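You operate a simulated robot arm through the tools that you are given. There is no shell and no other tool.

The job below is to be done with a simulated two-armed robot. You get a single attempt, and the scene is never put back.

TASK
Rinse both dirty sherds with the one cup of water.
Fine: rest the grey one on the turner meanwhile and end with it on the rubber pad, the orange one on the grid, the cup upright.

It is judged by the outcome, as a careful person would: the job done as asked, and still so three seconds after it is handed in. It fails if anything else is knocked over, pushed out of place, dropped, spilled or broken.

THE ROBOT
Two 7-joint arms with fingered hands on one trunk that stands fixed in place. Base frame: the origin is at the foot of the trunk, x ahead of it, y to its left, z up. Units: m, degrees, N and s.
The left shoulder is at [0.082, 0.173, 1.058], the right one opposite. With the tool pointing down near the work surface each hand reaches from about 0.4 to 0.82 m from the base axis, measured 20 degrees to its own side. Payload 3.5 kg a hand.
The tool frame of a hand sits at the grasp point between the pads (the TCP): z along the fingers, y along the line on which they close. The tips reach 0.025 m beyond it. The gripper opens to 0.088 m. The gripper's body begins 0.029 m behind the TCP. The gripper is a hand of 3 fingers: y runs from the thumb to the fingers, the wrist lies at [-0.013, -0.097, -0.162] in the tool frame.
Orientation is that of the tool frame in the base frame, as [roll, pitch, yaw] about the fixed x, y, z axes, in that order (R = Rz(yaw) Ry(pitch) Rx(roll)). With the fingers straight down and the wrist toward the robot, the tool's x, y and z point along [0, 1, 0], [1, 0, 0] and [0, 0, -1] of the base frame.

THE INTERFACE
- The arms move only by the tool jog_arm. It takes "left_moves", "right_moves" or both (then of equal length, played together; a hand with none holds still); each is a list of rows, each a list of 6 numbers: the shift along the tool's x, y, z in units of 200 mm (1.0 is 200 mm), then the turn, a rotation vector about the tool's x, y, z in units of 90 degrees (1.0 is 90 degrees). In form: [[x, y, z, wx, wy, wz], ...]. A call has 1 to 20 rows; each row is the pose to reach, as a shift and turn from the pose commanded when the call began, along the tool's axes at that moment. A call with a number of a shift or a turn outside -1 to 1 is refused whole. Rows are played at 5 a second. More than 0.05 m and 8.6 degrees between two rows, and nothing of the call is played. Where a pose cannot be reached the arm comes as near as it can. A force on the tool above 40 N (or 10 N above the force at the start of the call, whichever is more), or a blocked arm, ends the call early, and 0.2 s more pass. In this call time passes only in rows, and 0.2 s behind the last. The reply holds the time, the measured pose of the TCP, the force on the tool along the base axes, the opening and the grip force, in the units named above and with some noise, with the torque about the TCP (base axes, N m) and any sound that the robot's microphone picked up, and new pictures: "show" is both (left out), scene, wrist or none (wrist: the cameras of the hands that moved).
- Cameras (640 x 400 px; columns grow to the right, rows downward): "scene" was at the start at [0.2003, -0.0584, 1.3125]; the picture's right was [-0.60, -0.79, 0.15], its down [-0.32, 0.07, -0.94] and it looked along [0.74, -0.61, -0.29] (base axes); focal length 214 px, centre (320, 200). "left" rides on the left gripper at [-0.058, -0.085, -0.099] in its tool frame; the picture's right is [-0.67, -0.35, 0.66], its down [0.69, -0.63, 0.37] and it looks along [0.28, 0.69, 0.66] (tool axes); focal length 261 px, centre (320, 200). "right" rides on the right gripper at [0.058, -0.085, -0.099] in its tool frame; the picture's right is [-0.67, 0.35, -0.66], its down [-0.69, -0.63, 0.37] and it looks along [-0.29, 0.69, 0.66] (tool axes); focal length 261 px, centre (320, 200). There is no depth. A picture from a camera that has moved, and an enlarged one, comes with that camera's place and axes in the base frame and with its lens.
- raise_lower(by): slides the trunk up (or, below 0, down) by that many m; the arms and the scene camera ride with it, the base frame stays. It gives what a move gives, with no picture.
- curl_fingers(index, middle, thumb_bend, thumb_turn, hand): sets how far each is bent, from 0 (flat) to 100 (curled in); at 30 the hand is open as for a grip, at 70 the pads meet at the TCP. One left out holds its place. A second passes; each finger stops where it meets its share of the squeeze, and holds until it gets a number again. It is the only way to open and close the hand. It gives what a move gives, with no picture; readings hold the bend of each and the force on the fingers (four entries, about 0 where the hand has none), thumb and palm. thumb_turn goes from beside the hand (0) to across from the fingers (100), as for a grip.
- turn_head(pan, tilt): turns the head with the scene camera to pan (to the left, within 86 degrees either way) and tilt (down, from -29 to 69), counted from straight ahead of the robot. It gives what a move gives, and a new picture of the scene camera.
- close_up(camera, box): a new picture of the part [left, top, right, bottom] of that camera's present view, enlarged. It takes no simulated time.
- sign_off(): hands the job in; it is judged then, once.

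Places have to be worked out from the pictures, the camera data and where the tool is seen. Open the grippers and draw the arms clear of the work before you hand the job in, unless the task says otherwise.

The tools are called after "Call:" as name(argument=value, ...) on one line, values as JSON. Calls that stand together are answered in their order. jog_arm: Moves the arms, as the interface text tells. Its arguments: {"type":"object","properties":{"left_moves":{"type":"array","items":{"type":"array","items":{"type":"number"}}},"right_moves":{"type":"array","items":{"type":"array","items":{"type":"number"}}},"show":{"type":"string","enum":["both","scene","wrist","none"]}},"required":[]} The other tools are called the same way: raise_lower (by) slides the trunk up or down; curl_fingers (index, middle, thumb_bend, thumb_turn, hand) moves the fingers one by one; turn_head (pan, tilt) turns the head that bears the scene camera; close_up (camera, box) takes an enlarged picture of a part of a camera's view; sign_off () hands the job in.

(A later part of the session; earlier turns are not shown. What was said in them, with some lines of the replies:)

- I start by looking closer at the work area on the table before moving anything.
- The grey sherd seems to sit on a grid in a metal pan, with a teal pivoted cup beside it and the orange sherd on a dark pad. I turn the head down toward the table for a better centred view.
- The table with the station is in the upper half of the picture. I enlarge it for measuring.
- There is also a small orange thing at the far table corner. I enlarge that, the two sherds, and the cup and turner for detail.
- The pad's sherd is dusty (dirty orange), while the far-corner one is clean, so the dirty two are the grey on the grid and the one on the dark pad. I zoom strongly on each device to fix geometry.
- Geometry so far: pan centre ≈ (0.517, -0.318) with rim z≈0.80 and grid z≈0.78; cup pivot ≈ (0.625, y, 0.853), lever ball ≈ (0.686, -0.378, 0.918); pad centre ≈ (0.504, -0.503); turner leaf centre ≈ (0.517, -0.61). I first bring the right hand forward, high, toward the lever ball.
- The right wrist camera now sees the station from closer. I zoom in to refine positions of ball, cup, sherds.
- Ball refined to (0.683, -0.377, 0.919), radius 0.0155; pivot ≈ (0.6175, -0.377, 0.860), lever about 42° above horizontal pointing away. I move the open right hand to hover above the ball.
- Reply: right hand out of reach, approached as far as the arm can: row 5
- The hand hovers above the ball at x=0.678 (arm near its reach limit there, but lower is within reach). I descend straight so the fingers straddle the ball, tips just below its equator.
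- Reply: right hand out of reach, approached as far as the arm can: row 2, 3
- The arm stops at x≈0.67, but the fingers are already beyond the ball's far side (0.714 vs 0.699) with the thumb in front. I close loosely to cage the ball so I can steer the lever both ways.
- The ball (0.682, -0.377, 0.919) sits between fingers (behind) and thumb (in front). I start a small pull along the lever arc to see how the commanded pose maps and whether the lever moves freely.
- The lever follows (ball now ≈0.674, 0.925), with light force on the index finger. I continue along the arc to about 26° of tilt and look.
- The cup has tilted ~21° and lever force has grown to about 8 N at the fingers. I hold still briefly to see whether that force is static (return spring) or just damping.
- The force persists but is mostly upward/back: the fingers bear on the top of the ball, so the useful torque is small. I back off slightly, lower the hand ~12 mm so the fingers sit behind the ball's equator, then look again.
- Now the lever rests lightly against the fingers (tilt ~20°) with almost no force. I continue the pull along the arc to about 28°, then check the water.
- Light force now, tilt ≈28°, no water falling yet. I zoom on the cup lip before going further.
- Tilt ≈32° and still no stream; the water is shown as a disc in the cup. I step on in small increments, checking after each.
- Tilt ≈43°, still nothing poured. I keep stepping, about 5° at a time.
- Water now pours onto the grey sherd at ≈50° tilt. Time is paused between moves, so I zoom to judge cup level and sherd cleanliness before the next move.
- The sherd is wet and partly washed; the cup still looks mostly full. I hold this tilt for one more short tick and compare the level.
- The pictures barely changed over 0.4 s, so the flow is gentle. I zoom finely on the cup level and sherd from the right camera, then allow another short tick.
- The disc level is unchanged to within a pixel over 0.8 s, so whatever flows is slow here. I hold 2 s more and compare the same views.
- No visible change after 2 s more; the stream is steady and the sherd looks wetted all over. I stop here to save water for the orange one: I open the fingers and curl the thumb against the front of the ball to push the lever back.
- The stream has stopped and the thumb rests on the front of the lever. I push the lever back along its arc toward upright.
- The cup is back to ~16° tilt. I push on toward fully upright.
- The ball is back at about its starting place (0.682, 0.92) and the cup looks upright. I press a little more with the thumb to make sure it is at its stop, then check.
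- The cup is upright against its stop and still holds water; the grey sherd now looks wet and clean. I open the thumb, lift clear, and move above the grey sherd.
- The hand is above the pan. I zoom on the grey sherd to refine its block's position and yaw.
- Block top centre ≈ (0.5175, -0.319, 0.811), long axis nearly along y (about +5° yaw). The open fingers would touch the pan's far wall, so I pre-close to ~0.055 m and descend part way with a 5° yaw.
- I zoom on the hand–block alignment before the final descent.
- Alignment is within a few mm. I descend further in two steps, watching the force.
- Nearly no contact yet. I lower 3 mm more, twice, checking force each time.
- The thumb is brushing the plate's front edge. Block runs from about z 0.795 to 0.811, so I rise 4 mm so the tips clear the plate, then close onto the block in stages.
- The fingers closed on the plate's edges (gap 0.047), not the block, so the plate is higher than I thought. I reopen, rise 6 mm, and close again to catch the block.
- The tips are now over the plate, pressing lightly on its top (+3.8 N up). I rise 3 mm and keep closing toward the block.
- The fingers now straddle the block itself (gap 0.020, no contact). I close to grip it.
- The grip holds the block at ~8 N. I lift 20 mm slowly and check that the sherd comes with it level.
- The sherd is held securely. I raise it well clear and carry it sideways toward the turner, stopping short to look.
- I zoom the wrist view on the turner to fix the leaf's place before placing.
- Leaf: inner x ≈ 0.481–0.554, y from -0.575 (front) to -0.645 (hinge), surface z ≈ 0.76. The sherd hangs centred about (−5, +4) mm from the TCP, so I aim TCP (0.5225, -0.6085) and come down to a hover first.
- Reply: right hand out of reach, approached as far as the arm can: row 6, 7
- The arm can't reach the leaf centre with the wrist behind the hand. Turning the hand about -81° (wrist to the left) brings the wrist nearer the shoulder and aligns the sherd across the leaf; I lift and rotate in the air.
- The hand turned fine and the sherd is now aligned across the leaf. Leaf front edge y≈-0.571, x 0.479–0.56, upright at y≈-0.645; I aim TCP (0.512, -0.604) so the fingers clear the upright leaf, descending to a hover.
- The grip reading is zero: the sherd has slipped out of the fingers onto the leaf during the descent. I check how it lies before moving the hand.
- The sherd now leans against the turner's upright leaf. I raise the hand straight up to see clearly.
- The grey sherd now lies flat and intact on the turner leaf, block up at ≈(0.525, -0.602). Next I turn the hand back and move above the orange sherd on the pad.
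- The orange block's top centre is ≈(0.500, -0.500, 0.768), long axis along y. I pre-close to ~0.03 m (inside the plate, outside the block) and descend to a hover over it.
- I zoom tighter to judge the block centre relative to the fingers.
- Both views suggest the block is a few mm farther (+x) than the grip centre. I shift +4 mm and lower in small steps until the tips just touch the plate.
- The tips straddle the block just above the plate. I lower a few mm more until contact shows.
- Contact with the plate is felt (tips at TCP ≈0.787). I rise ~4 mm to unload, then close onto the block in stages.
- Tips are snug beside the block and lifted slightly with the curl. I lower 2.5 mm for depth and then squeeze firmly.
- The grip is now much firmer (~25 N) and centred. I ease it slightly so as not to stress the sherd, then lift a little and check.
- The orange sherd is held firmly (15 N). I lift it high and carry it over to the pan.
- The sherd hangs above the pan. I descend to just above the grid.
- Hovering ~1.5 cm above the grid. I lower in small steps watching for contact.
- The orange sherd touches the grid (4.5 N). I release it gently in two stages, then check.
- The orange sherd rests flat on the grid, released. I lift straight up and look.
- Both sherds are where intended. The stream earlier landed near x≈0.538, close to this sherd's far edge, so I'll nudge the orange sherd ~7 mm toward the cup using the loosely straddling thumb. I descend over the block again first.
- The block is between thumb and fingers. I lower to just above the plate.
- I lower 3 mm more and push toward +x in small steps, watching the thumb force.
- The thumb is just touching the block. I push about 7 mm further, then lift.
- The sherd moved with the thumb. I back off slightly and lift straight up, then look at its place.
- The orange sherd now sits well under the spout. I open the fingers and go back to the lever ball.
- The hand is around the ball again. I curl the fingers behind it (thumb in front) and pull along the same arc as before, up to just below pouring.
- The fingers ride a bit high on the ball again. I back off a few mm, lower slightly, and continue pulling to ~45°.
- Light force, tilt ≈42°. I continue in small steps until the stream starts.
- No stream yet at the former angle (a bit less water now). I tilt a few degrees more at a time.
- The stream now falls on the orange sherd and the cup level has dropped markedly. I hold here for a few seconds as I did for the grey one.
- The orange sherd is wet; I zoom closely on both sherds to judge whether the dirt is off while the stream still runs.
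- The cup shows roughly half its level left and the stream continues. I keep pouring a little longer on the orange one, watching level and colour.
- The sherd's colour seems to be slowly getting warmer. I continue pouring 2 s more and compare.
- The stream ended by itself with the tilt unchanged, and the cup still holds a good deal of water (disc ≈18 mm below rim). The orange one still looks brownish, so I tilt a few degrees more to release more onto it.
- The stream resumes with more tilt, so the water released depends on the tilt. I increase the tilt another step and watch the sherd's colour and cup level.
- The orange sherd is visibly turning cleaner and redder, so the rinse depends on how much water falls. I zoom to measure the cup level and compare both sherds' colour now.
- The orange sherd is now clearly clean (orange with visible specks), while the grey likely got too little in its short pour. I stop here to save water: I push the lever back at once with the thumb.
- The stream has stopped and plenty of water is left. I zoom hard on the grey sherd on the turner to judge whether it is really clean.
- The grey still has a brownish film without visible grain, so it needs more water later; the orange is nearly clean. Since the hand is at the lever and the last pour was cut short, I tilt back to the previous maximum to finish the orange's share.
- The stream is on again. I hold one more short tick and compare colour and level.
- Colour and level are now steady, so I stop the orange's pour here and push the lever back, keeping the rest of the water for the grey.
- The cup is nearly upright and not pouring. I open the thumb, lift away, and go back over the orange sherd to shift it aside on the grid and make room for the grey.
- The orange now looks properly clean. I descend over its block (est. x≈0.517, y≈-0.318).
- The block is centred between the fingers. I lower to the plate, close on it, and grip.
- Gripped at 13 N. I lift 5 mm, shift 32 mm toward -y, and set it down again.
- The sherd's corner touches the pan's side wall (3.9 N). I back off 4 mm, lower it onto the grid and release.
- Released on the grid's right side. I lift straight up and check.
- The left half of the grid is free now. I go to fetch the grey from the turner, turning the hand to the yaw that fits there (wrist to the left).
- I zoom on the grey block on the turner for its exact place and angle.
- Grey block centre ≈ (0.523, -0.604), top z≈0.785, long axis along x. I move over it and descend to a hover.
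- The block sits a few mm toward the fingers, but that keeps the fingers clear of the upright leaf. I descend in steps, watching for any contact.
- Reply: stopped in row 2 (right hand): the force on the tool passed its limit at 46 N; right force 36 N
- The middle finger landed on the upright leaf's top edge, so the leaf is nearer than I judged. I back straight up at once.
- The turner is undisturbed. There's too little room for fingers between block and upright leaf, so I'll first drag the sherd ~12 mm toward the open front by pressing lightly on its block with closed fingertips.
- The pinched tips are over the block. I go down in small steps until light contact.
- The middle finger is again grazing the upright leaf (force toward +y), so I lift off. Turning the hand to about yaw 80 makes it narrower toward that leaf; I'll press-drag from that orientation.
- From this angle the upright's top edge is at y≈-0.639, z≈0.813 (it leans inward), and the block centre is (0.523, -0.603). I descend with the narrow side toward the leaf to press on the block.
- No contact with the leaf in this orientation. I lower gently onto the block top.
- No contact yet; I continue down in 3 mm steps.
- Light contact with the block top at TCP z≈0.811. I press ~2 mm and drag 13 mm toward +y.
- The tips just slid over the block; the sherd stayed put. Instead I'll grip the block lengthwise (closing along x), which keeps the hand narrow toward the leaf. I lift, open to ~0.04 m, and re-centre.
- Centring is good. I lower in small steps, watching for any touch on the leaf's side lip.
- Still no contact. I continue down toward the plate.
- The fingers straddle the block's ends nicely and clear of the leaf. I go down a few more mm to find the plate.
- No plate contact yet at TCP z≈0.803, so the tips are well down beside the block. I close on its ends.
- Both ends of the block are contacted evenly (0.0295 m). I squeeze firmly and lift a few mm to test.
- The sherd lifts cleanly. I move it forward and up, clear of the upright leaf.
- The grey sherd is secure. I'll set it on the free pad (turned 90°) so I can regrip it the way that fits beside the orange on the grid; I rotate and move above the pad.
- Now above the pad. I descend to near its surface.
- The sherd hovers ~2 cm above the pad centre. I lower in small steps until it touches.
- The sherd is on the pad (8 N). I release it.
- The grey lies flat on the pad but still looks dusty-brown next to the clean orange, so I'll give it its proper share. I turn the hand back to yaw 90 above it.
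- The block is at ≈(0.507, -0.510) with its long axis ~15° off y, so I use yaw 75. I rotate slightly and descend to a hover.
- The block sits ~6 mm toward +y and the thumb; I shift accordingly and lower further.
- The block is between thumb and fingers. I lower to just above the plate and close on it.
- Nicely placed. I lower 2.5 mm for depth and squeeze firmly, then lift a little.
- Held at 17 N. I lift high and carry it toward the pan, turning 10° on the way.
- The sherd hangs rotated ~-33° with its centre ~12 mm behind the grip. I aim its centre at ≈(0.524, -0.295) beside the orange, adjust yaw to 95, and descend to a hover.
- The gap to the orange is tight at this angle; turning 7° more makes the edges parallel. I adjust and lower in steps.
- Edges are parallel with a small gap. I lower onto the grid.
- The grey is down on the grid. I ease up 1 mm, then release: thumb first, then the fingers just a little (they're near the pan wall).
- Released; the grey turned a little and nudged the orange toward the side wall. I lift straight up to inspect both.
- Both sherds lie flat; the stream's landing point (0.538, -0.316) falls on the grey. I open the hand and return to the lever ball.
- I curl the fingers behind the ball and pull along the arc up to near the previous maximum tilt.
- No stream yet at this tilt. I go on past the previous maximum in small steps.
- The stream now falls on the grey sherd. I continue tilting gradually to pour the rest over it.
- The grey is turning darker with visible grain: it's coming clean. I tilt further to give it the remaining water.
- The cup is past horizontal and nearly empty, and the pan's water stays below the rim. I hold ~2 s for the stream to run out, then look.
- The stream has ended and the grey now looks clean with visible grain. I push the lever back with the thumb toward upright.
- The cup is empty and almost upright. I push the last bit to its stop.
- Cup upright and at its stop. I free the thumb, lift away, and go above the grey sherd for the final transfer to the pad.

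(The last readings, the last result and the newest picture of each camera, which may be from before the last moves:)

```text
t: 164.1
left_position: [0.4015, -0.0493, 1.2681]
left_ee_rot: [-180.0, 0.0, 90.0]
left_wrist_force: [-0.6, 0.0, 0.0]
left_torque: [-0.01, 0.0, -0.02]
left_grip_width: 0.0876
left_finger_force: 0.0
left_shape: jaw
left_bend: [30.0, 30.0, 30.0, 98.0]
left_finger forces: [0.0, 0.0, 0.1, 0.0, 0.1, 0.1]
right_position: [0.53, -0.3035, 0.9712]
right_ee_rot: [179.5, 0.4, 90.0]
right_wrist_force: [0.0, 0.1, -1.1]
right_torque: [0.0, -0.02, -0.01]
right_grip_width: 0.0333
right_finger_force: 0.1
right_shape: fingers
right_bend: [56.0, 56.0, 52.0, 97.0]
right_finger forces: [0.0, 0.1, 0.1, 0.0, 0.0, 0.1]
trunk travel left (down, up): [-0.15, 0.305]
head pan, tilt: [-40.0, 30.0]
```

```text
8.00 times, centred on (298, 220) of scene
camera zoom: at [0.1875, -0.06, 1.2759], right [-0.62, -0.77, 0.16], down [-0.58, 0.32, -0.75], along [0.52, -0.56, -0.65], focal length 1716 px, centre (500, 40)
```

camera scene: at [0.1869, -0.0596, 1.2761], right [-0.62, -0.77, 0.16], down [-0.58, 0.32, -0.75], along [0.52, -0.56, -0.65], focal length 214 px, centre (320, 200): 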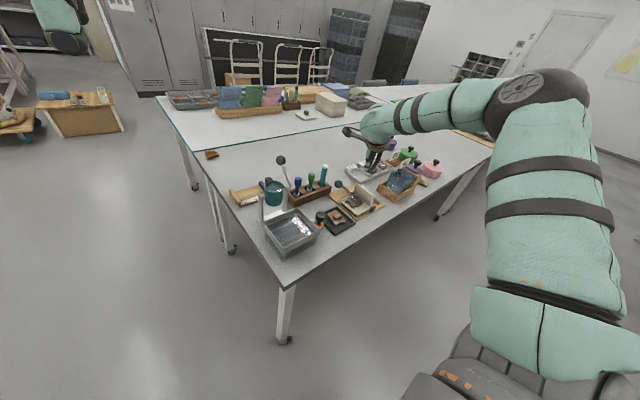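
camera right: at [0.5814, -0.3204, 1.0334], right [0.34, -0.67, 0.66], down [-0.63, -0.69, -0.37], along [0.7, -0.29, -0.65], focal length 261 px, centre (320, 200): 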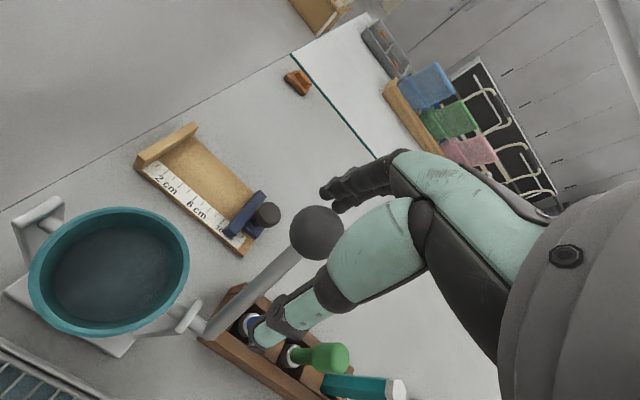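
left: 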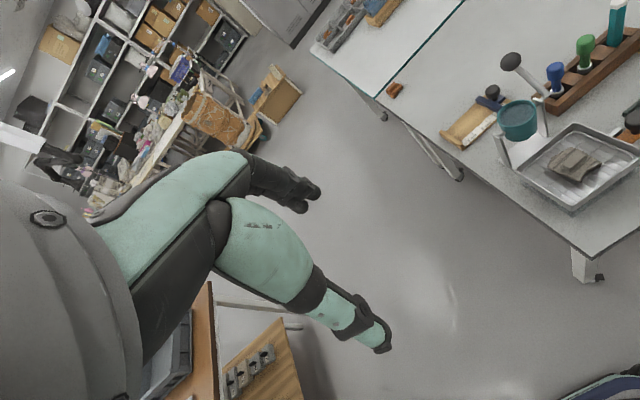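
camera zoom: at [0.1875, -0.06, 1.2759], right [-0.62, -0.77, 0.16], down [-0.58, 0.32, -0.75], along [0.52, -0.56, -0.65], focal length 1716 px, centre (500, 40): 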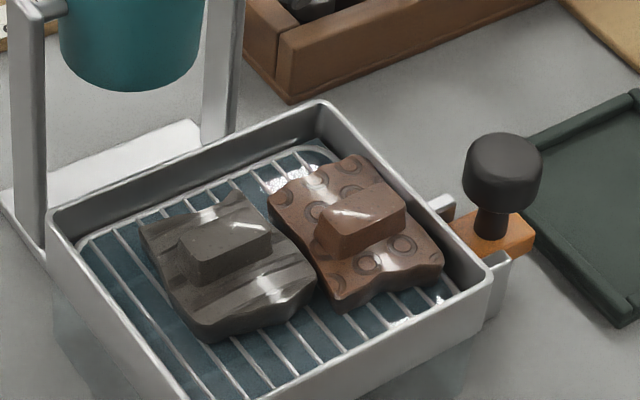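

Both sherds look clean now. The grey block is at ≈(0.528, -0.300), aligned with y; I descend over it at yaw 90.

Call:
jog_arm(right_moves=[[0.01, -0.005, 0.15, 0, 0, 0], [0.0175, -0.01, 0.3, 0, 0, 0], [0.0175, -0.01, 0.45, 0, 0, 0], [0.0175, -0.01, 0.58, 0, 0, 0], [0.0175, -0.01, 0.63, 0, 0, 0]], show="none")

Call:
close_up(camera="right", box=[200, 170, 380, 320])

Call:
close_up(camera="scene", box=[275, 190, 320, 240])

```text
t: 165.3
left_position: [0.4016, -0.0484, 1.2676]
left_ee_rot: [179.9, 0.0, 90.0]
left_wrist_force: [0.6, 0.2, 0.0]
left_torque: [-0.04, -0.01, -0.01]
left_grip_width: 0.0877
left_finger_force: 0.1
left_shape: jaw
left_bend: [30.0, 30.0, 30.0, 98.0]
left_finger forces: [0.0, 0.0, 0.1, 0.0, 0.0, 0.1]
right_position: [0.5284, -0.2998, 0.8474]
right_ee_rot: [179.5, 0.5, 89.9]
right_wrist_force: [-0.1, -0.1, -0.5]
right_torque: [0.01, -0.04, -0.03]
right_grip_width: 0.0333
right_finger_force: 0.1
right_shape: fingers
right_bend: [56.0, 56.0, 52.0, 97.0]
right_finger forces: [0.0, 0.0, 0.0, 0.0, 0.0, 0.0]
trunk travel left (down, up): [-0.15, 0.305]
head pan, tilt: [-40.0, 30.0]
```

```text
2.67 times, centred on (290, 245) of right
camera zoom: at [0.4418, -0.2416, 0.9448], right [0.34, -0.66, 0.66], down [-0.63, -0.69, -0.37], along [0.7, -0.29, -0.65], focal length 695 px, centre (400, 80)
```

zoom: 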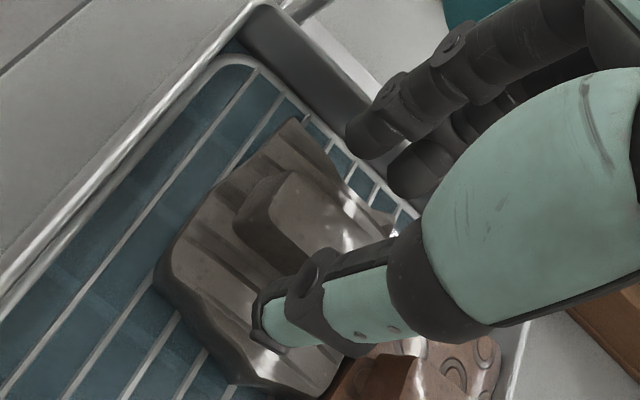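

```text
8.00 times, centred on (298, 215) of scene
camera zoom: at [0.1875, -0.06, 1.2759], right [-0.62, -0.77, 0.16], down [-0.58, 0.32, -0.75], along [0.52, -0.56, -0.65], focal length 1716 px, centre (500, 80)
```

zoom: 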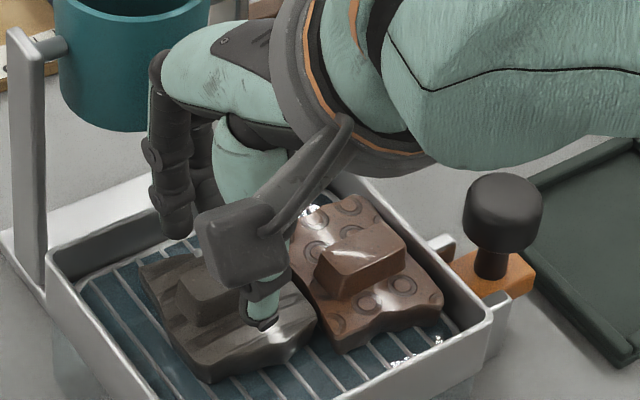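

I shift ~5 mm toward +y to centre on the block, and lower to the plate.

Call:
jog_arm(right_moves=[[0.025, -0.005, 0.015, 0, 0, 0], [0.025, -0.005, 0.045, 0, 0, 0]], show="none")

Call:
close_up(camera="right", box=[200, 170, 380, 320])

Call:
curl_fingers(hand="right", index=61, middle=61, thumb_bend=61)

Call:
close_up(camera="right", box=[200, 170, 380, 320])

```text
t: 165.9
left_position: [0.4007, -0.049, 1.2691]
left_ee_rot: [-180.0, 0.0, 89.9]
left_wrist_force: [-0.6, -0.4, -0.2]
left_torque: [-0.02, -0.01, -0.02]
left_grip_width: 0.0876
left_finger_force: 0.1
left_shape: jaw
left_bend: [30.0, 30.0, 30.0, 98.0]
left_finger forces: [0.0, 0.0, 0.0, 0.1, 0.0, 0.1]
right_position: [0.5271, -0.2932, 0.8367]
right_ee_rot: [179.6, 0.4, 90.2]
right_wrist_force: [0.5, -1.0, 0.0]
right_torque: [-0.03, -0.02, -0.04]
right_grip_width: 0.0332
right_finger_force: 0.1
right_shape: fingers
right_bend: [56.0, 56.0, 52.0, 97.0]
right_finger forces: [0.0, 0.1, 0.1, 0.1, 0.0, 0.0]
trunk travel left (down, up): [-0.15, 0.305]
head pan, tilt: [-40.0, 30.0]
```

```text
2.67 times, centred on (290, 245) of right
camera zoom: at [0.4414, -0.236, 0.9352], right [0.34, -0.66, 0.66], down [-0.63, -0.69, -0.37], along [0.7, -0.29, -0.65], focal length 695 px, centre (400, 80)
```

zoom: 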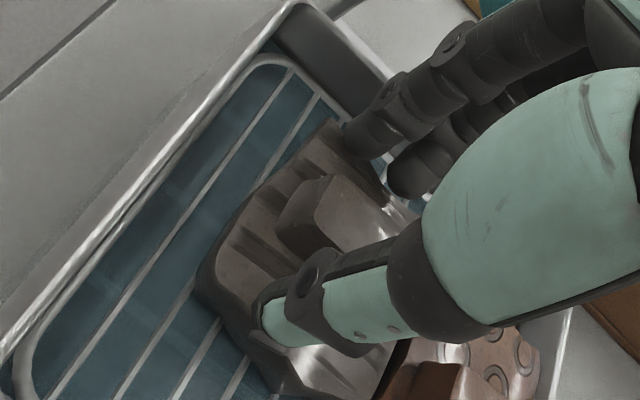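

```text
t: 166.9
left_position: [0.4016, -0.0477, 1.2685]
left_ee_rot: [-180.0, 0.0, 90.0]
left_wrist_force: [-0.1, 0.7, 0.3]
left_torque: [-0.01, -0.01, 0.01]
left_grip_width: 0.0876
left_finger_force: 0.0
left_shape: jaw
left_bend: [30.0, 30.0, 30.0, 98.0]
left_finger forces: [0.0, 0.0, 0.0, 0.0, 0.0, 0.1]
right_position: [0.5275, -0.2937, 0.8377]
right_ee_rot: [179.6, 0.2, 90.0]
right_wrist_force: [-0.1, 0.1, 1.7]
right_torque: [0.0, 0.03, 0.03]
right_grip_width: 0.0181
right_finger_force: 0.0
right_shape: fingers
right_bend: [61.0, 61.0, 61.0, 97.0]
right_finger forces: [0.0, 0.1, 0.0, 0.0, 0.1, 0.0]
trunk travel left (down, up): [-0.15, 0.305]
head pan, tilt: [-40.0, 30.0]
```

```text
2.67 times, centred on (290, 245) of right
camera zoom: at [0.4414, -0.2359, 0.9353], right [0.34, -0.66, 0.66], down [-0.63, -0.69, -0.37], along [0.7, -0.29, -0.65], focal length 695 px, centre (400, 80)
```

zoom: 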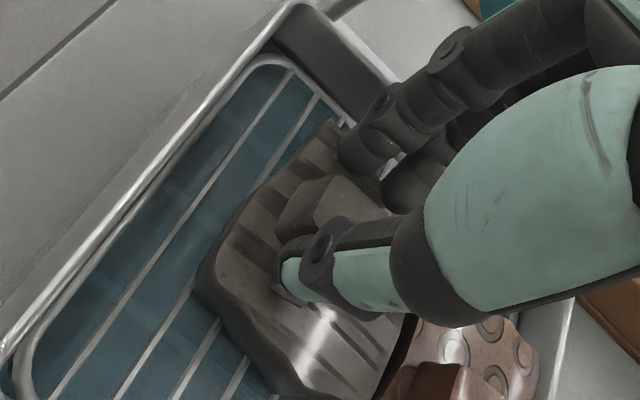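

Well placed around the block. I lower ~2.5 mm, squeeze firmly, and lift a little.

Call:
jog_arm(right_moves=[[0, 0, 0.013, 0, 0, 0]], show="none")

Call:
curl_fingers(hand="right", index=78, middle=78, thumb_bend=78)

Call:
jog_arm(right_moves=[[0, 0, -0.03, 0, 0, 0], [0, 0, -0.08, 0, 0, 0], [0, 0, -0.15, 0, 0, 0]], show="none")

Call:
close_up(camera="right", box=[160, 150, 400, 330])

Call:
close_up(camera="scene", box=[265, 175, 330, 245])

```text
t: 167.3
left_position: [0.4, -0.048, 1.2672]
left_ee_rot: [-180.0, 0.0, 89.9]
left_wrist_force: [0.4, 0.2, -1.4]
left_torque: [0.0, 0.0, 0.0]
left_grip_width: 0.0875
left_finger_force: 0.1
left_shape: jaw
left_bend: [30.0, 30.0, 30.0, 98.0]
left_finger forces: [0.0, 0.0, 0.0, 0.1, 0.0, 0.0]
right_position: [0.5263, -0.2939, 0.8348]
right_ee_rot: [179.5, 0.5, 90.1]
right_wrist_force: [1.5, 1.0, 3.9]
right_torque: [-0.05, -0.1, 0.01]
right_grip_width: 0.0181
right_finger_force: 1.6
right_shape: fingers
right_bend: [61.0, 61.0, 61.0, 97.0]
right_finger forces: [0.0, 3.0, 0.0, 0.0, 0.1, 0.0]
trunk travel left (down, up): [-0.15, 0.305]
head pan, tilt: [-40.0, 30.0]
```

```text
t: 168.3
left_position: [0.401, -0.048, 1.2689]
left_ee_rot: [179.9, 0.1, 90.0]
left_wrist_force: [0.3, 0.2, 0.4]
left_torque: [0.02, -0.01, -0.01]
left_grip_width: 0.0877
left_finger_force: 0.0
left_shape: jaw
left_bend: [30.0, 30.0, 30.0, 98.0]
left_finger forces: [0.0, 0.0, 0.0, 0.1, 0.1, 0.0]
right_position: [0.5267, -0.2941, 0.8361]
right_ee_rot: [179.4, 0.4, 89.9]
right_wrist_force: [0.7, -1.8, 12.2]
right_torque: [0.04, 0.25, 0.06]
right_grip_width: 0.0087
right_finger_force: 23.4
right_shape: fingers
right_bend: [74.0, 74.0, 65.0, 96.0]
right_finger forces: [11.2, 7.6, 0.0, 0.0, 29.3, 0.0]
trunk travel left (down, up): [-0.15, 0.305]
head pan, tilt: [-40.0, 30.0]
```

```text
t: 169.1
left_position: [0.4015, -0.0488, 1.2681]
left_ee_rot: [-180.0, 0.0, 89.9]
left_wrist_force: [-0.9, 0.1, -0.2]
left_torque: [0.02, -0.01, -0.03]
left_grip_width: 0.0876
left_finger_force: 0.1
left_shape: jaw
left_bend: [30.0, 30.0, 30.0, 98.0]
left_finger forces: [0.1, 0.1, 0.1, 0.0, 0.0, 0.1]
right_position: [0.5273, -0.294, 0.8633]
right_ee_rot: [179.6, 0.5, 90.0]
right_wrist_force: [0.3, 0.0, -0.7]
right_torque: [0.02, 0.0, 0.0]
right_grip_width: 0.0091
right_finger_force: 17.4
right_shape: fingers
right_bend: [75.0, 76.0, 65.0, 93.0]
right_finger forces: [11.6, 5.9, 0.0, 0.0, 17.3, 0.0]
trunk travel left (down, up): [-0.15, 0.305]
head pan, tilt: [-40.0, 30.0]
```

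```text
2.22 times, centred on (280, 240) of right
camera zoom: at [0.4417, -0.2355, 0.9619], right [0.34, -0.66, 0.66], down [-0.63, -0.69, -0.36], along [0.7, -0.29, -0.65], focal length 579 px, centre (409, 111)
```

zoom: 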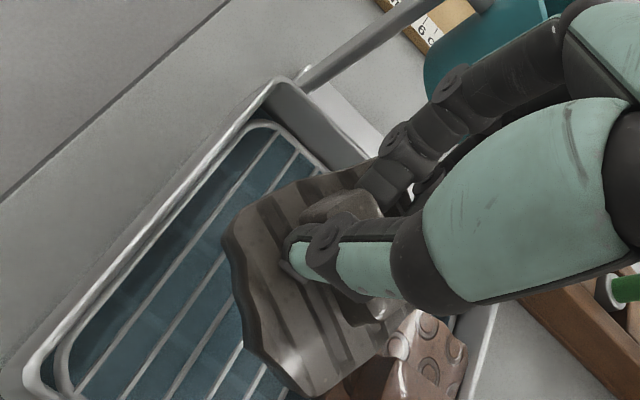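

```text
5.71 times, centred on (298, 210) of scene
camera zoom: at [0.1876, -0.06, 1.2759], right [-0.62, -0.77, 0.16], down [-0.58, 0.32, -0.75], along [0.52, -0.56, -0.65], focal length 1226 px, centre (449, 143)
```

zoom: 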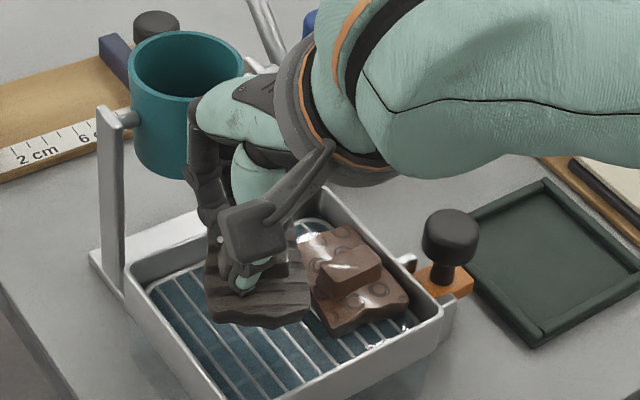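

Held at 17 N. I lift high and carry it over to the pad.

Call:
jog_arm(right_moves=[[0, 0, -0.15, 0, 0, 0], [0, 0, -0.3, 0, 0, 0], [-0.05, 0, -0.36, 0, 0, 0], [-0.2, -0.01, -0.36, 0, 0, 0], [-0.36, -0.02, -0.36, 0, 0, 0], [-0.52, -0.03, -0.36, 0, 0, 0], [-0.68, -0.04, -0.36, 0, 0, 0], [-0.82, -0.045, -0.36, 0, 0, 0], [-0.93, -0.045, -0.36, 0, 0, 0]], show="none")

Call:
close_up(camera="right", box=[80, 140, 400, 360])

Call:
close_up(camera="scene", box=[300, 150, 390, 240])

```text
t: 171.1
left_position: [0.4016, -0.048, 1.2687]
left_ee_rot: [179.9, 0.0, 90.0]
left_wrist_force: [0.3, -0.5, -0.9]
left_torque: [-0.02, -0.01, 0.01]
left_grip_width: 0.0877
left_finger_force: 0.1
left_shape: jaw
left_bend: [30.0, 30.0, 30.0, 98.0]
left_finger forces: [0.0, 0.0, 0.0, 0.0, 0.1, 0.1]
right_position: [0.5191, -0.48, 0.9383]
right_ee_rot: [179.5, 0.4, 90.1]
right_wrist_force: [0.3, -0.2, -0.7]
right_torque: [0.01, -0.02, 0.03]
right_grip_width: 0.0093
right_finger_force: 17.1
right_shape: fingers
right_bend: [75.0, 77.0, 65.0, 93.0]
right_finger forces: [12.2, 5.4, 0.0, 0.1, 17.9, 0.1]
trunk travel left (down, up): [-0.15, 0.305]
head pan, tilt: [-40.0, 30.0]
```

```text
1.82 times, centred on (240, 250) of right
camera zoom: at [0.4327, -0.4219, 1.0359], right [0.34, -0.66, 0.66], down [-0.63, -0.69, -0.37], along [0.7, -0.29, -0.65], focal length 474 px, centre (466, 109)
```

zoom: 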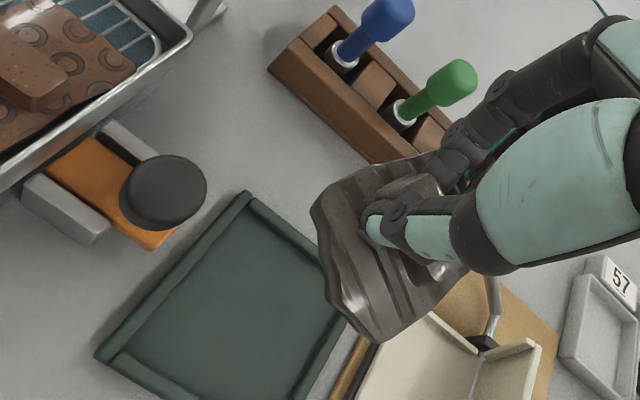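

```text
4.44 times, centred on (345, 195) of scene
camera zoom: at [0.1876, -0.0604, 1.2758], right [-0.62, -0.77, 0.16], down [-0.58, 0.32, -0.75], along [0.52, -0.56, -0.65], focal length 953 px, centre (209, 222)
```

zoom: 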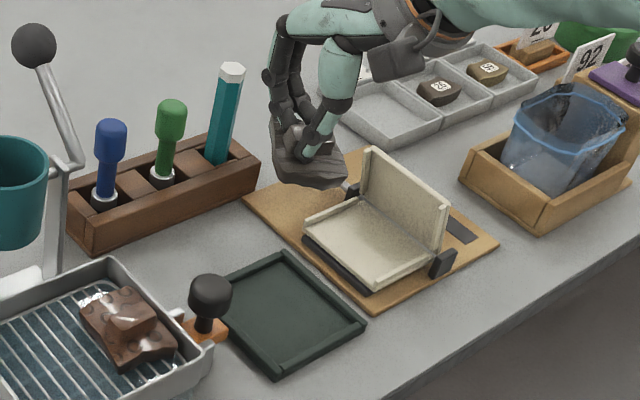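

The sherd's centre is ~10 mm behind the TCP; I align it with the pad centre and descend to a hover.

Call:
jog_arm(right_moves=[[-0.05, -0.01, 0.05, 0, 0, 0], [-0.0965, -0.019, 0.2, 0, 0, 0], [-0.0965, -0.019, 0.35, 0, 0, 0], [-0.0965, -0.019, 0.5, 0, 0, 0], [-0.0965, -0.019, 0.65, 0, 0, 0]], show="none")

Call:
close_up(camera="right", box=[120, 140, 400, 350])

Call:
close_up(camera="scene", box=[310, 170, 380, 240])

```text
t: 172.3
left_position: [0.4025, -0.0499, 1.2673]
left_ee_rot: [-180.0, 0.0, 90.0]
left_wrist_force: [0.3, 0.3, 0.1]
left_torque: [0.01, -0.01, -0.01]
left_grip_width: 0.0876
left_finger_force: 0.1
left_shape: jaw
left_bend: [30.0, 30.0, 30.0, 98.0]
left_finger forces: [0.0, 0.0, 0.0, 0.0, 0.0, 0.0]
right_position: [0.5167, -0.4997, 0.8052]
right_ee_rot: [179.6, 0.5, 90.1]
right_wrist_force: [-0.6, -0.1, -0.9]
right_torque: [-0.02, 0.01, -0.02]
right_grip_width: 0.0091
right_finger_force: 18.4
right_shape: fingers
right_bend: [76.0, 77.0, 65.0, 93.0]
right_finger forces: [12.2, 5.5, 0.0, 0.0, 18.4, 0.1]
trunk travel left (down, up): [-0.15, 0.305]
head pan, tilt: [-40.0, 30.0]
```

```text
1.90 times, centred on (260, 245) of right
camera zoom: at [0.43, -0.4427, 0.9037], right [0.34, -0.66, 0.66], down [-0.63, -0.69, -0.37], along [0.7, -0.29, -0.65], focal length 496 px, centre (434, 114)
```

zoom: 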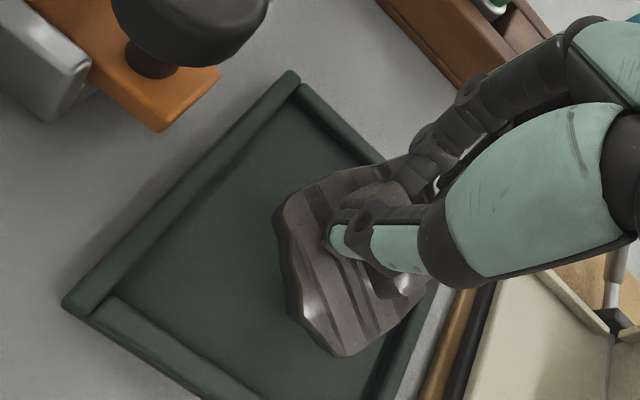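

```text
5.71 times, centred on (345, 205) of scene
camera zoom: at [0.1881, -0.0607, 1.2757], right [-0.62, -0.77, 0.16], down [-0.58, 0.32, -0.75], along [0.52, -0.56, -0.65], focal length 1226 px, centre (177, 171)
```

zoom: 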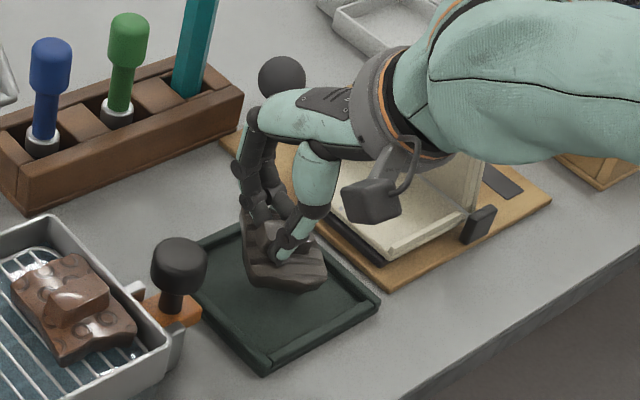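

Centred over the pad. I lower in steps until it touches.

Call:
jog_arm(right_moves=[[0.01, 0, 0.04, 0, 0, 0], [0.02, 0, 0.07, 0, 0, 0]], show="none")

Call:
jog_arm(right_moves=[[0, 0, 0.02, 0, 0, 0]], show="none")

Call:
jog_arm(right_moves=[[0, 0, 0.01, 0, 0, 0]], show="none")

```text
t: 172.9
left_position: [0.4019, -0.0482, 1.267]
left_ee_rot: [179.9, 0.0, 90.0]
left_wrist_force: [-0.2, -0.6, -0.3]
left_torque: [-0.03, 0.0, -0.01]
left_grip_width: 0.0876
left_finger_force: 0.1
left_shape: jaw
left_bend: [30.0, 30.0, 30.0, 98.0]
left_finger forces: [0.1, 0.0, 0.0, 0.0, 0.1, 0.1]
right_position: [0.5158, -0.4965, 0.7924]
right_ee_rot: [179.6, 0.5, 90.0]
right_wrist_force: [0.0, -0.1, 0.1]
right_torque: [0.0, -0.01, 0.0]
right_grip_width: 0.0093
right_finger_force: 18.1
right_shape: fingers
right_bend: [76.0, 77.0, 65.0, 93.0]
right_finger forces: [12.3, 5.5, 0.1, 0.1, 18.3, 0.0]
trunk travel left (down, up): [-0.15, 0.305]
head pan, tilt: [-40.0, 30.0]
```

```text
t: 173.3
left_position: [0.4017, -0.0484, 1.2672]
left_ee_rot: [179.9, 0.1, 90.1]
left_wrist_force: [-0.6, 0.3, -0.2]
left_torque: [0.02, 0.02, 0.02]
left_grip_width: 0.0877
left_finger_force: 0.0
left_shape: jaw
left_bend: [30.0, 30.0, 30.0, 98.0]
left_finger forces: [0.0, 0.0, 0.0, 0.0, 0.1, 0.0]
right_position: [0.5156, -0.4965, 0.7888]
right_ee_rot: [179.5, 0.5, 90.1]
right_wrist_force: [1.9, 1.3, 2.7]
right_torque: [-0.03, 0.07, -0.02]
right_grip_width: 0.0094
right_finger_force: 19.6
right_shape: fingers
right_bend: [76.0, 77.0, 65.0, 93.0]
right_finger forces: [12.0, 6.6, 0.1, 0.1, 21.3, 0.0]
trunk travel left (down, up): [-0.15, 0.305]
head pan, tilt: [-40.0, 30.0]
```

```text
t: 173.7
left_position: [0.4021, -0.0468, 1.2689]
left_ee_rot: [180.0, 0.1, 90.0]
left_wrist_force: [0.7, -0.8, -0.4]
left_torque: [0.01, -0.01, -0.02]
left_grip_width: 0.0877
left_finger_force: 0.1
left_shape: jaw
left_bend: [30.0, 30.0, 30.0, 98.0]
left_finger forces: [0.0, 0.0, 0.0, 0.0, 0.1, 0.1]
right_position: [0.5162, -0.4968, 0.7875]
right_ee_rot: [179.5, 0.5, 90.1]
right_wrist_force: [4.1, 2.6, 5.5]
right_torque: [0.02, -0.01, -0.02]
right_grip_width: 0.0093
right_finger_force: 21.1
right_shape: fingers
right_bend: [76.0, 77.0, 65.0, 93.0]
right_finger forces: [11.0, 8.8, 0.0, 0.0, 22.2, 0.0]
trunk travel left (down, up): [-0.15, 0.305]
head pan, tilt: [-40.0, 30.0]
```

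The sherd is resting on the pad (5.5 N). I release: thumb first, then fingers, then lift straight up.

Call:
curl_fingers(hand="right", index=74, middle=74, thumb_bend=56)

Call:
curl_fingers(hand="right", index=60, middle=60, thumb_bend=50)

Call:
close_up(camera="right", box=[120, 140, 400, 350])

Call:
jog_arm(right_moves=[[0, 0, -0.05, 0, 0, 0], [0, 0, -0.15, 0, 0, 0], [0, 0, -0.35, 0, 0, 0], [0, 0, -0.55, 0, 0, 0], [0, 0, -0.75, 0, 0, 0], [0, -0.1, -0.9, 0, 0, 0]], show="both")

Call:
close_up(camera="scene", box=[255, 160, 385, 245])

```text
t: 174.7
left_position: [0.4005, -0.0466, 1.268]
left_ee_rot: [180.0, 0.1, 90.0]
left_wrist_force: [0.8, -0.4, 0.6]
left_torque: [-0.02, 0.01, 0.01]
left_grip_width: 0.0876
left_finger_force: 0.0
left_shape: jaw
left_bend: [30.0, 30.0, 30.0, 98.0]
left_finger forces: [0.0, 0.1, 0.0, 0.1, 0.0, 0.0]
right_position: [0.5153, -0.4964, 0.787]
right_ee_rot: [179.6, 0.5, 90.0]
right_wrist_force: [0.6, 1.5, 2.6]
right_torque: [0.06, 0.05, -0.08]
right_grip_width: 0.012
right_finger_force: 4.4
right_shape: fingers
right_bend: [73.0, 74.0, 55.0, 95.0]
right_finger forces: [2.4, 0.1, 0.1, 0.0, 6.2, 0.0]
trunk travel left (down, up): [-0.15, 0.305]
head pan, tilt: [-40.0, 30.0]
```

```text
t: 175.7
left_position: [0.401, -0.0482, 1.2678]
left_ee_rot: [-179.9, -0.1, 90.0]
left_wrist_force: [-0.2, -0.2, -0.1]
left_torque: [0.0, 0.02, -0.02]
left_grip_width: 0.0877
left_finger_force: 0.0
left_shape: jaw
left_bend: [30.0, 30.0, 30.0, 98.0]
left_finger forces: [0.0, 0.0, 0.1, 0.0, 0.0, 0.0]
right_position: [0.5145, -0.4964, 0.7865]
right_ee_rot: [179.6, 0.5, 90.0]
right_wrist_force: [0.4, 0.0, -0.2]
right_torque: [0.02, 0.03, -0.01]
right_grip_width: 0.0298
right_finger_force: 0.1
right_shape: fingers
right_bend: [60.0, 60.0, 50.0, 97.0]
right_finger forces: [0.1, 0.0, 0.0, 0.1, 0.1, 0.0]
trunk travel left (down, up): [-0.15, 0.305]
head pan, tilt: [-40.0, 30.0]
```

```text
1.90 times, centred on (260, 245) of right
camera zoom: at [0.429, -0.4389, 0.8847], right [0.34, -0.66, 0.66], down [-0.63, -0.69, -0.37], along [0.7, -0.29, -0.65], focal length 496 px, centre (434, 114)
```

zoom: 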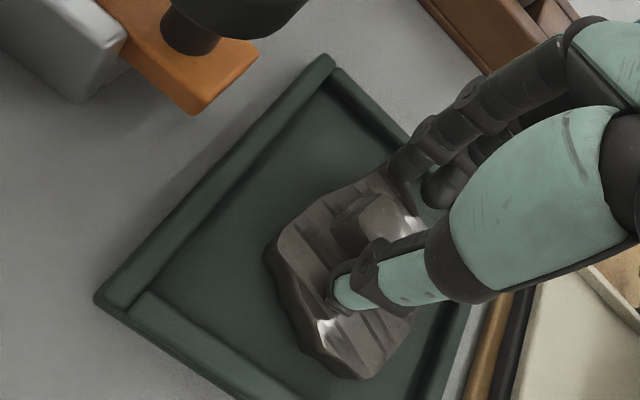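

```text
t: 177.1
left_position: [0.3987, -0.0466, 1.2682]
left_ee_rot: [179.9, 0.2, 90.0]
left_wrist_force: [-0.6, 1.3, 0.6]
left_torque: [-0.02, -0.05, -0.01]
left_grip_width: 0.0875
left_finger_force: 0.1
left_shape: jaw
left_bend: [30.0, 30.0, 30.0, 98.0]
left_finger forces: [0.0, 0.0, 0.1, 0.1, 0.1, 0.1]
right_position: [0.4922, -0.4923, 0.9694]
right_ee_rot: [179.6, 0.5, 90.1]
right_wrist_force: [0.4, 0.4, 0.3]
right_torque: [0.0, -0.04, 0.01]
right_grip_width: 0.0301
right_finger_force: 0.1
right_shape: fingers
right_bend: [60.0, 60.0, 50.0, 97.0]
right_finger forces: [0.1, 0.1, 0.1, 0.0, 0.0, 0.1]
trunk travel left (down, up): [-0.15, 0.305]
head pan, tilt: [-40.0, 30.0]
camera scene: at [0.1861, -0.0584, 1.2763], right [-0.62, -0.77, 0.16], down [-0.58, 0.32, -0.75], along [0.52, -0.56, -0.64], focal length 214 px, centre (320, 200)
camera right: at [0.4057, -0.4349, 1.0664], right [0.34, -0.66, 0.66], down [-0.63, -0.69, -0.37], along [0.7, -0.29, -0.65], focal length 261 px, centre (320, 200)
```

scene: 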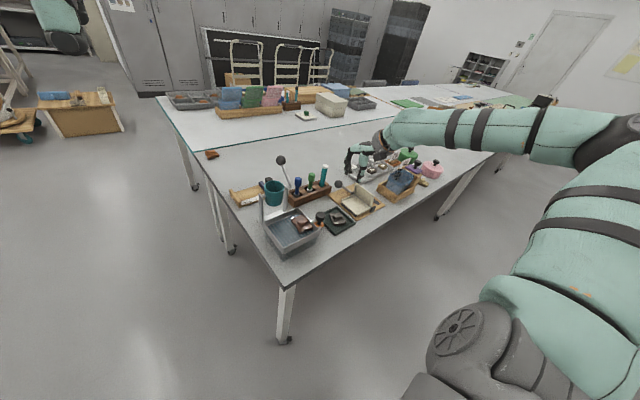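
right: 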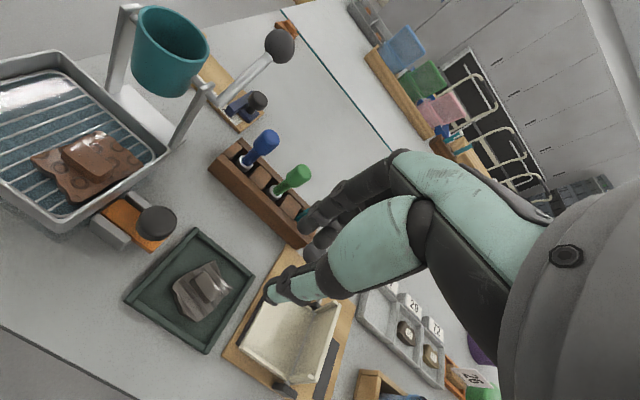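

```text
4.71 times, centred on (320, 202) of scene
camera zoom: at [0.1861, -0.0584, 1.2763], right [-0.62, -0.77, 0.16], down [-0.58, 0.32, -0.75], along [0.52, -0.56, -0.64], focal length 1009 px, centre (320, 188)
```

zoom: 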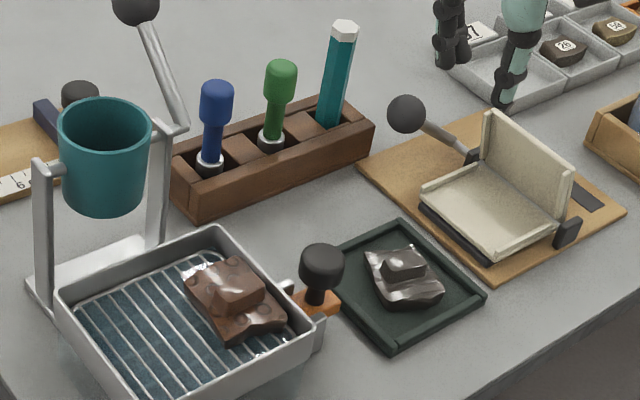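

The grey rests on the rubber pad, the orange on the grid, the cup upright. I check both closely while retreating the arm with the hand open.

Call:
jog_arm(right_moves=[[0, -0.15, -0.1, 0, 0, 0], [0, -0.35, -0.2, 0, 0, 0], [0.1, -0.55, -0.35, 0, 0, 0], [0.2, -0.75, -0.5, 0, 0, 0], [0.3, -0.85, -0.6, 0, 0, 0]], show="none")

Call:
curl_fingers(hand="right", index=30, middle=30, thumb_bend=30)

Call:
close_up(camera="scene", box=[275, 195, 325, 245])

Call:
close_up(camera="scene", box=[320, 195, 365, 240])

Call:
close_up(camera="right", box=[100, 50, 360, 330])

Call:
close_up(camera="left", box=[420, 20, 640, 260])

```text
refused: row 3 steps farther than a row can; nothing moved
```

```text
t: 178.1
left_position: [0.401, -0.0478, 1.2669]
left_ee_rot: [180.0, 0.0, 90.0]
left_wrist_force: [1.0, 1.0, -0.1]
left_torque: [0.0, -0.02, -0.02]
left_grip_width: 0.0876
left_finger_force: 0.0
left_shape: jaw
left_bend: [30.0, 30.0, 30.0, 98.0]
left_finger forces: [0.0, 0.0, 0.1, 0.0, 0.0, 0.1]
right_position: [0.4919, -0.4947, 0.9658]
right_ee_rot: [179.6, 0.4, 90.1]
right_wrist_force: [-0.2, 0.0, -0.1]
right_torque: [-0.03, 0.0, -0.02]
right_grip_width: 0.0841
right_finger_force: 0.0
right_shape: fingers
right_bend: [30.0, 30.0, 30.0, 97.0]
right_finger forces: [0.0, 0.0, 0.0, 0.0, 0.0, 0.0]
trunk travel left (down, up): [-0.15, 0.305]
head pan, tilt: [-40.0, 30.0]
```

```text
8.00 times, centred on (300, 220) of scene
camera zoom: at [0.1874, -0.0599, 1.2759], right [-0.62, -0.77, 0.16], down [-0.58, 0.32, -0.75], along [0.52, -0.56, -0.65], focal length 1716 px, centre (480, 40)
```

zoom: 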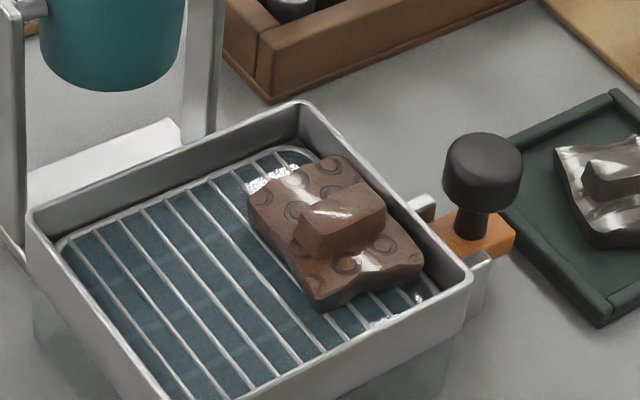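

```text
8.89 times, centred on (342, 218) of scene
camera zoom: at [0.1874, -0.0599, 1.2759], right [-0.62, -0.77, 0.16], down [-0.58, 0.32, -0.75], along [0.52, -0.56, -0.65], focal length 1906 px, centre (120, 44)
```

zoom: 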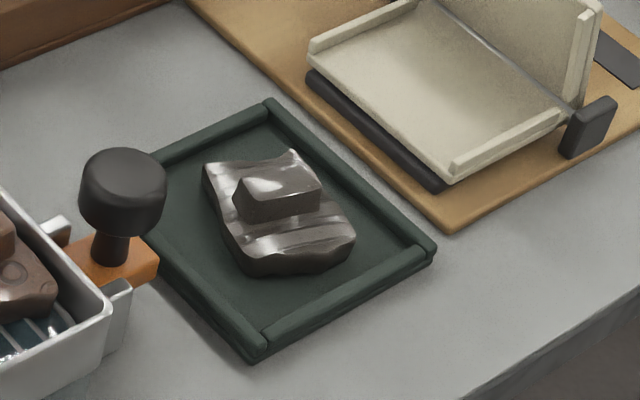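

```text
1.43 times, centred on (230, 190) of right
camera zoom: at [0.4068, -0.4363, 1.065], right [0.34, -0.66, 0.66], down [-0.63, -0.69, -0.37], along [0.7, -0.29, -0.65], focal length 372 px, centre (449, 214)
```

zoom: 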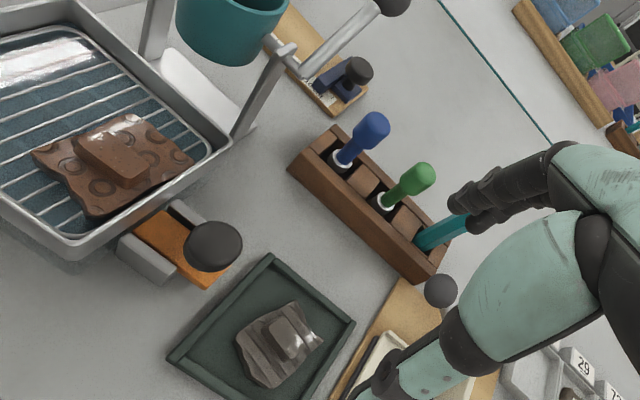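

```text
1.67 times, centred on (530, 140) of left
camera zoom: at [0.3159, -0.1054, 1.3675], right [-0.35, -0.67, -0.66], down [-0.63, 0.69, -0.37], along [0.69, 0.28, -0.66], focal length 434 px, centre (-30, 300)
```

zoom: 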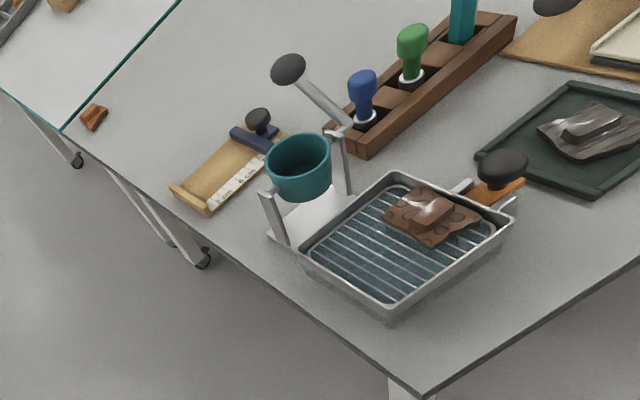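

Both sherds lie flat in their places and nothing else has shifted. The hand is open; I retreat the right arm in smaller steps to clear the work.

Call:
jog_arm(right_moves=[[0, 0, -0.2, 0, 0, 0], [0.03, -0.15, -0.3, 0, 0, 0], [0.1, -0.31, -0.4, 0, 0, 0], [0.18, -0.47, -0.5, 0, 0, 0], [0.26, -0.63, -0.58, 0, 0, 0], [0.36, -0.78, -0.62, 0, 0, 0]], show="both")

Call:
close_up(camera="scene", box=[200, 120, 460, 260])

Call:
close_up(camera="right", box=[130, 60, 350, 300])

```text
t: 179.5
left_position: [0.4005, -0.0494, 1.2681]
left_ee_rot: [180.0, 0.0, 90.0]
left_wrist_force: [0.7, 0.7, 0.4]
left_torque: [-0.01, 0.01, -0.02]
left_grip_width: 0.0876
left_finger_force: 0.1
left_shape: jaw
left_bend: [30.0, 30.0, 30.0, 98.0]
left_finger forces: [0.0, 0.0, 0.1, 0.0, 0.1, 0.1]
right_position: [0.3323, -0.4228, 1.09]
right_ee_rot: [179.6, 0.3, 90.0]
right_wrist_force: [-0.1, 0.5, 0.5]
right_torque: [0.02, -0.05, 0.04]
right_grip_width: 0.0846
right_finger_force: 0.1
right_shape: fingers
right_bend: [30.0, 30.0, 30.0, 97.0]
right_finger forces: [0.0, 0.0, 0.0, 0.0, 0.0, 0.0]
trunk travel left (down, up): [-0.15, 0.305]
head pan, tilt: [-40.0, 30.0]
camera scene: at [0.1867, -0.0608, 1.276], right [-0.62, -0.77, 0.15], down [-0.58, 0.32, -0.75], along [0.52, -0.56, -0.65], focal length 214 px, centre (320, 200)
camera right: at [0.2469, -0.3646, 1.1885], right [0.34, -0.66, 0.66], down [-0.63, -0.69, -0.36], along [0.7, -0.29, -0.65], focal length 261 px, centre (320, 200)
```

scene: 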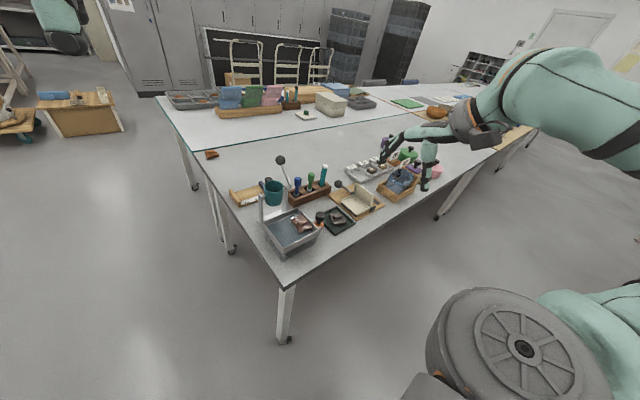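
right: 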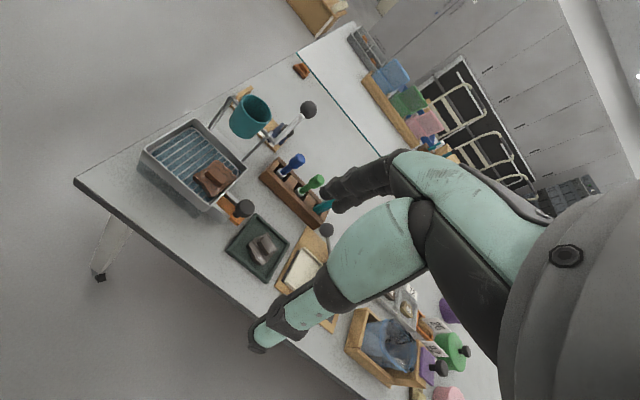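

```text
2.46 times, centred on (330, 190) of scene
camera zoom: at [0.1867, -0.0608, 1.276], right [-0.62, -0.77, 0.15], down [-0.58, 0.32, -0.75], along [0.52, -0.56, -0.65], focal length 528 px, centre (295, 225)
```

zoom: 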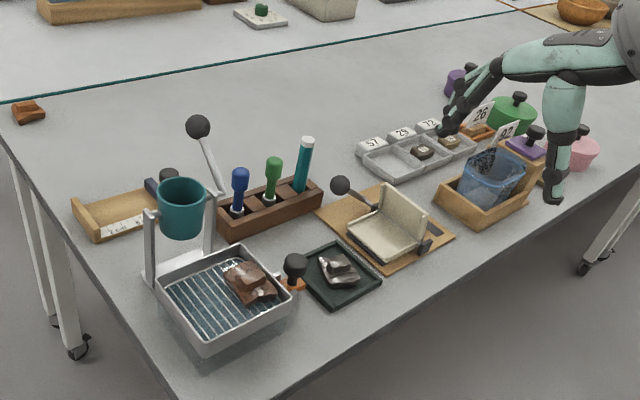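

```text
1.67 times, centred on (240, 180) of right
camera zoom: at [0.2469, -0.3646, 1.1885], right [0.34, -0.66, 0.66], down [-0.63, -0.69, -0.36], along [0.7, -0.29, -0.65], focal length 434 px, centre (453, 233)
```

zoom: 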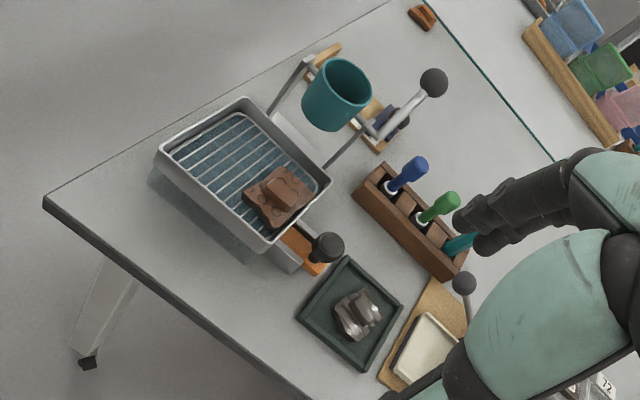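

Final check: grey on the rubber pad, orange on the grid, cup upright and empty, everything else in its place, both hands open and clear. I hand the job in.

Call:
sign_off()

```text
The job is handed in.
```

The job is handed in. Both sherds were rinsed with the one cup of water. The grey one ended on the rubber pad, the orange one on the grid, and the cup is upright and empty.

A few things went less cleanly than I wanted:

- **Slip onto the turner:** on the first move the grey sherd slipped from the fingers while I was lowering it. It fell at most about 4 cm onto the turner leaf and settled flat. I saw no damage and no sound was reported, but the judge may count it as a drop.
- **Press on the turner:** while fetching the grey sherd back, a finger came down on the turner's upright leaf at about 46 N, and it grazed that leaf once more at about 10 N. The turner did not look moved.
- **Two rinses for the grey:** its first pour was too small, because the amount released depends on how far the cup is tipped. I brought it back via the pad onto the grid beside the orange and gave it the rest of the water.
- **Orange nudged:** setting the grey down beside it pushed the orange toward the pan's side wall. It still lies flat on the grid.
- **Water in the pan:** it stands at about grid level, below the rim. I did not touch the drain slide.

By the end both sherds showed clean grain in the pictures. Nothing else on the table looked moved, and both hands are open and clear.
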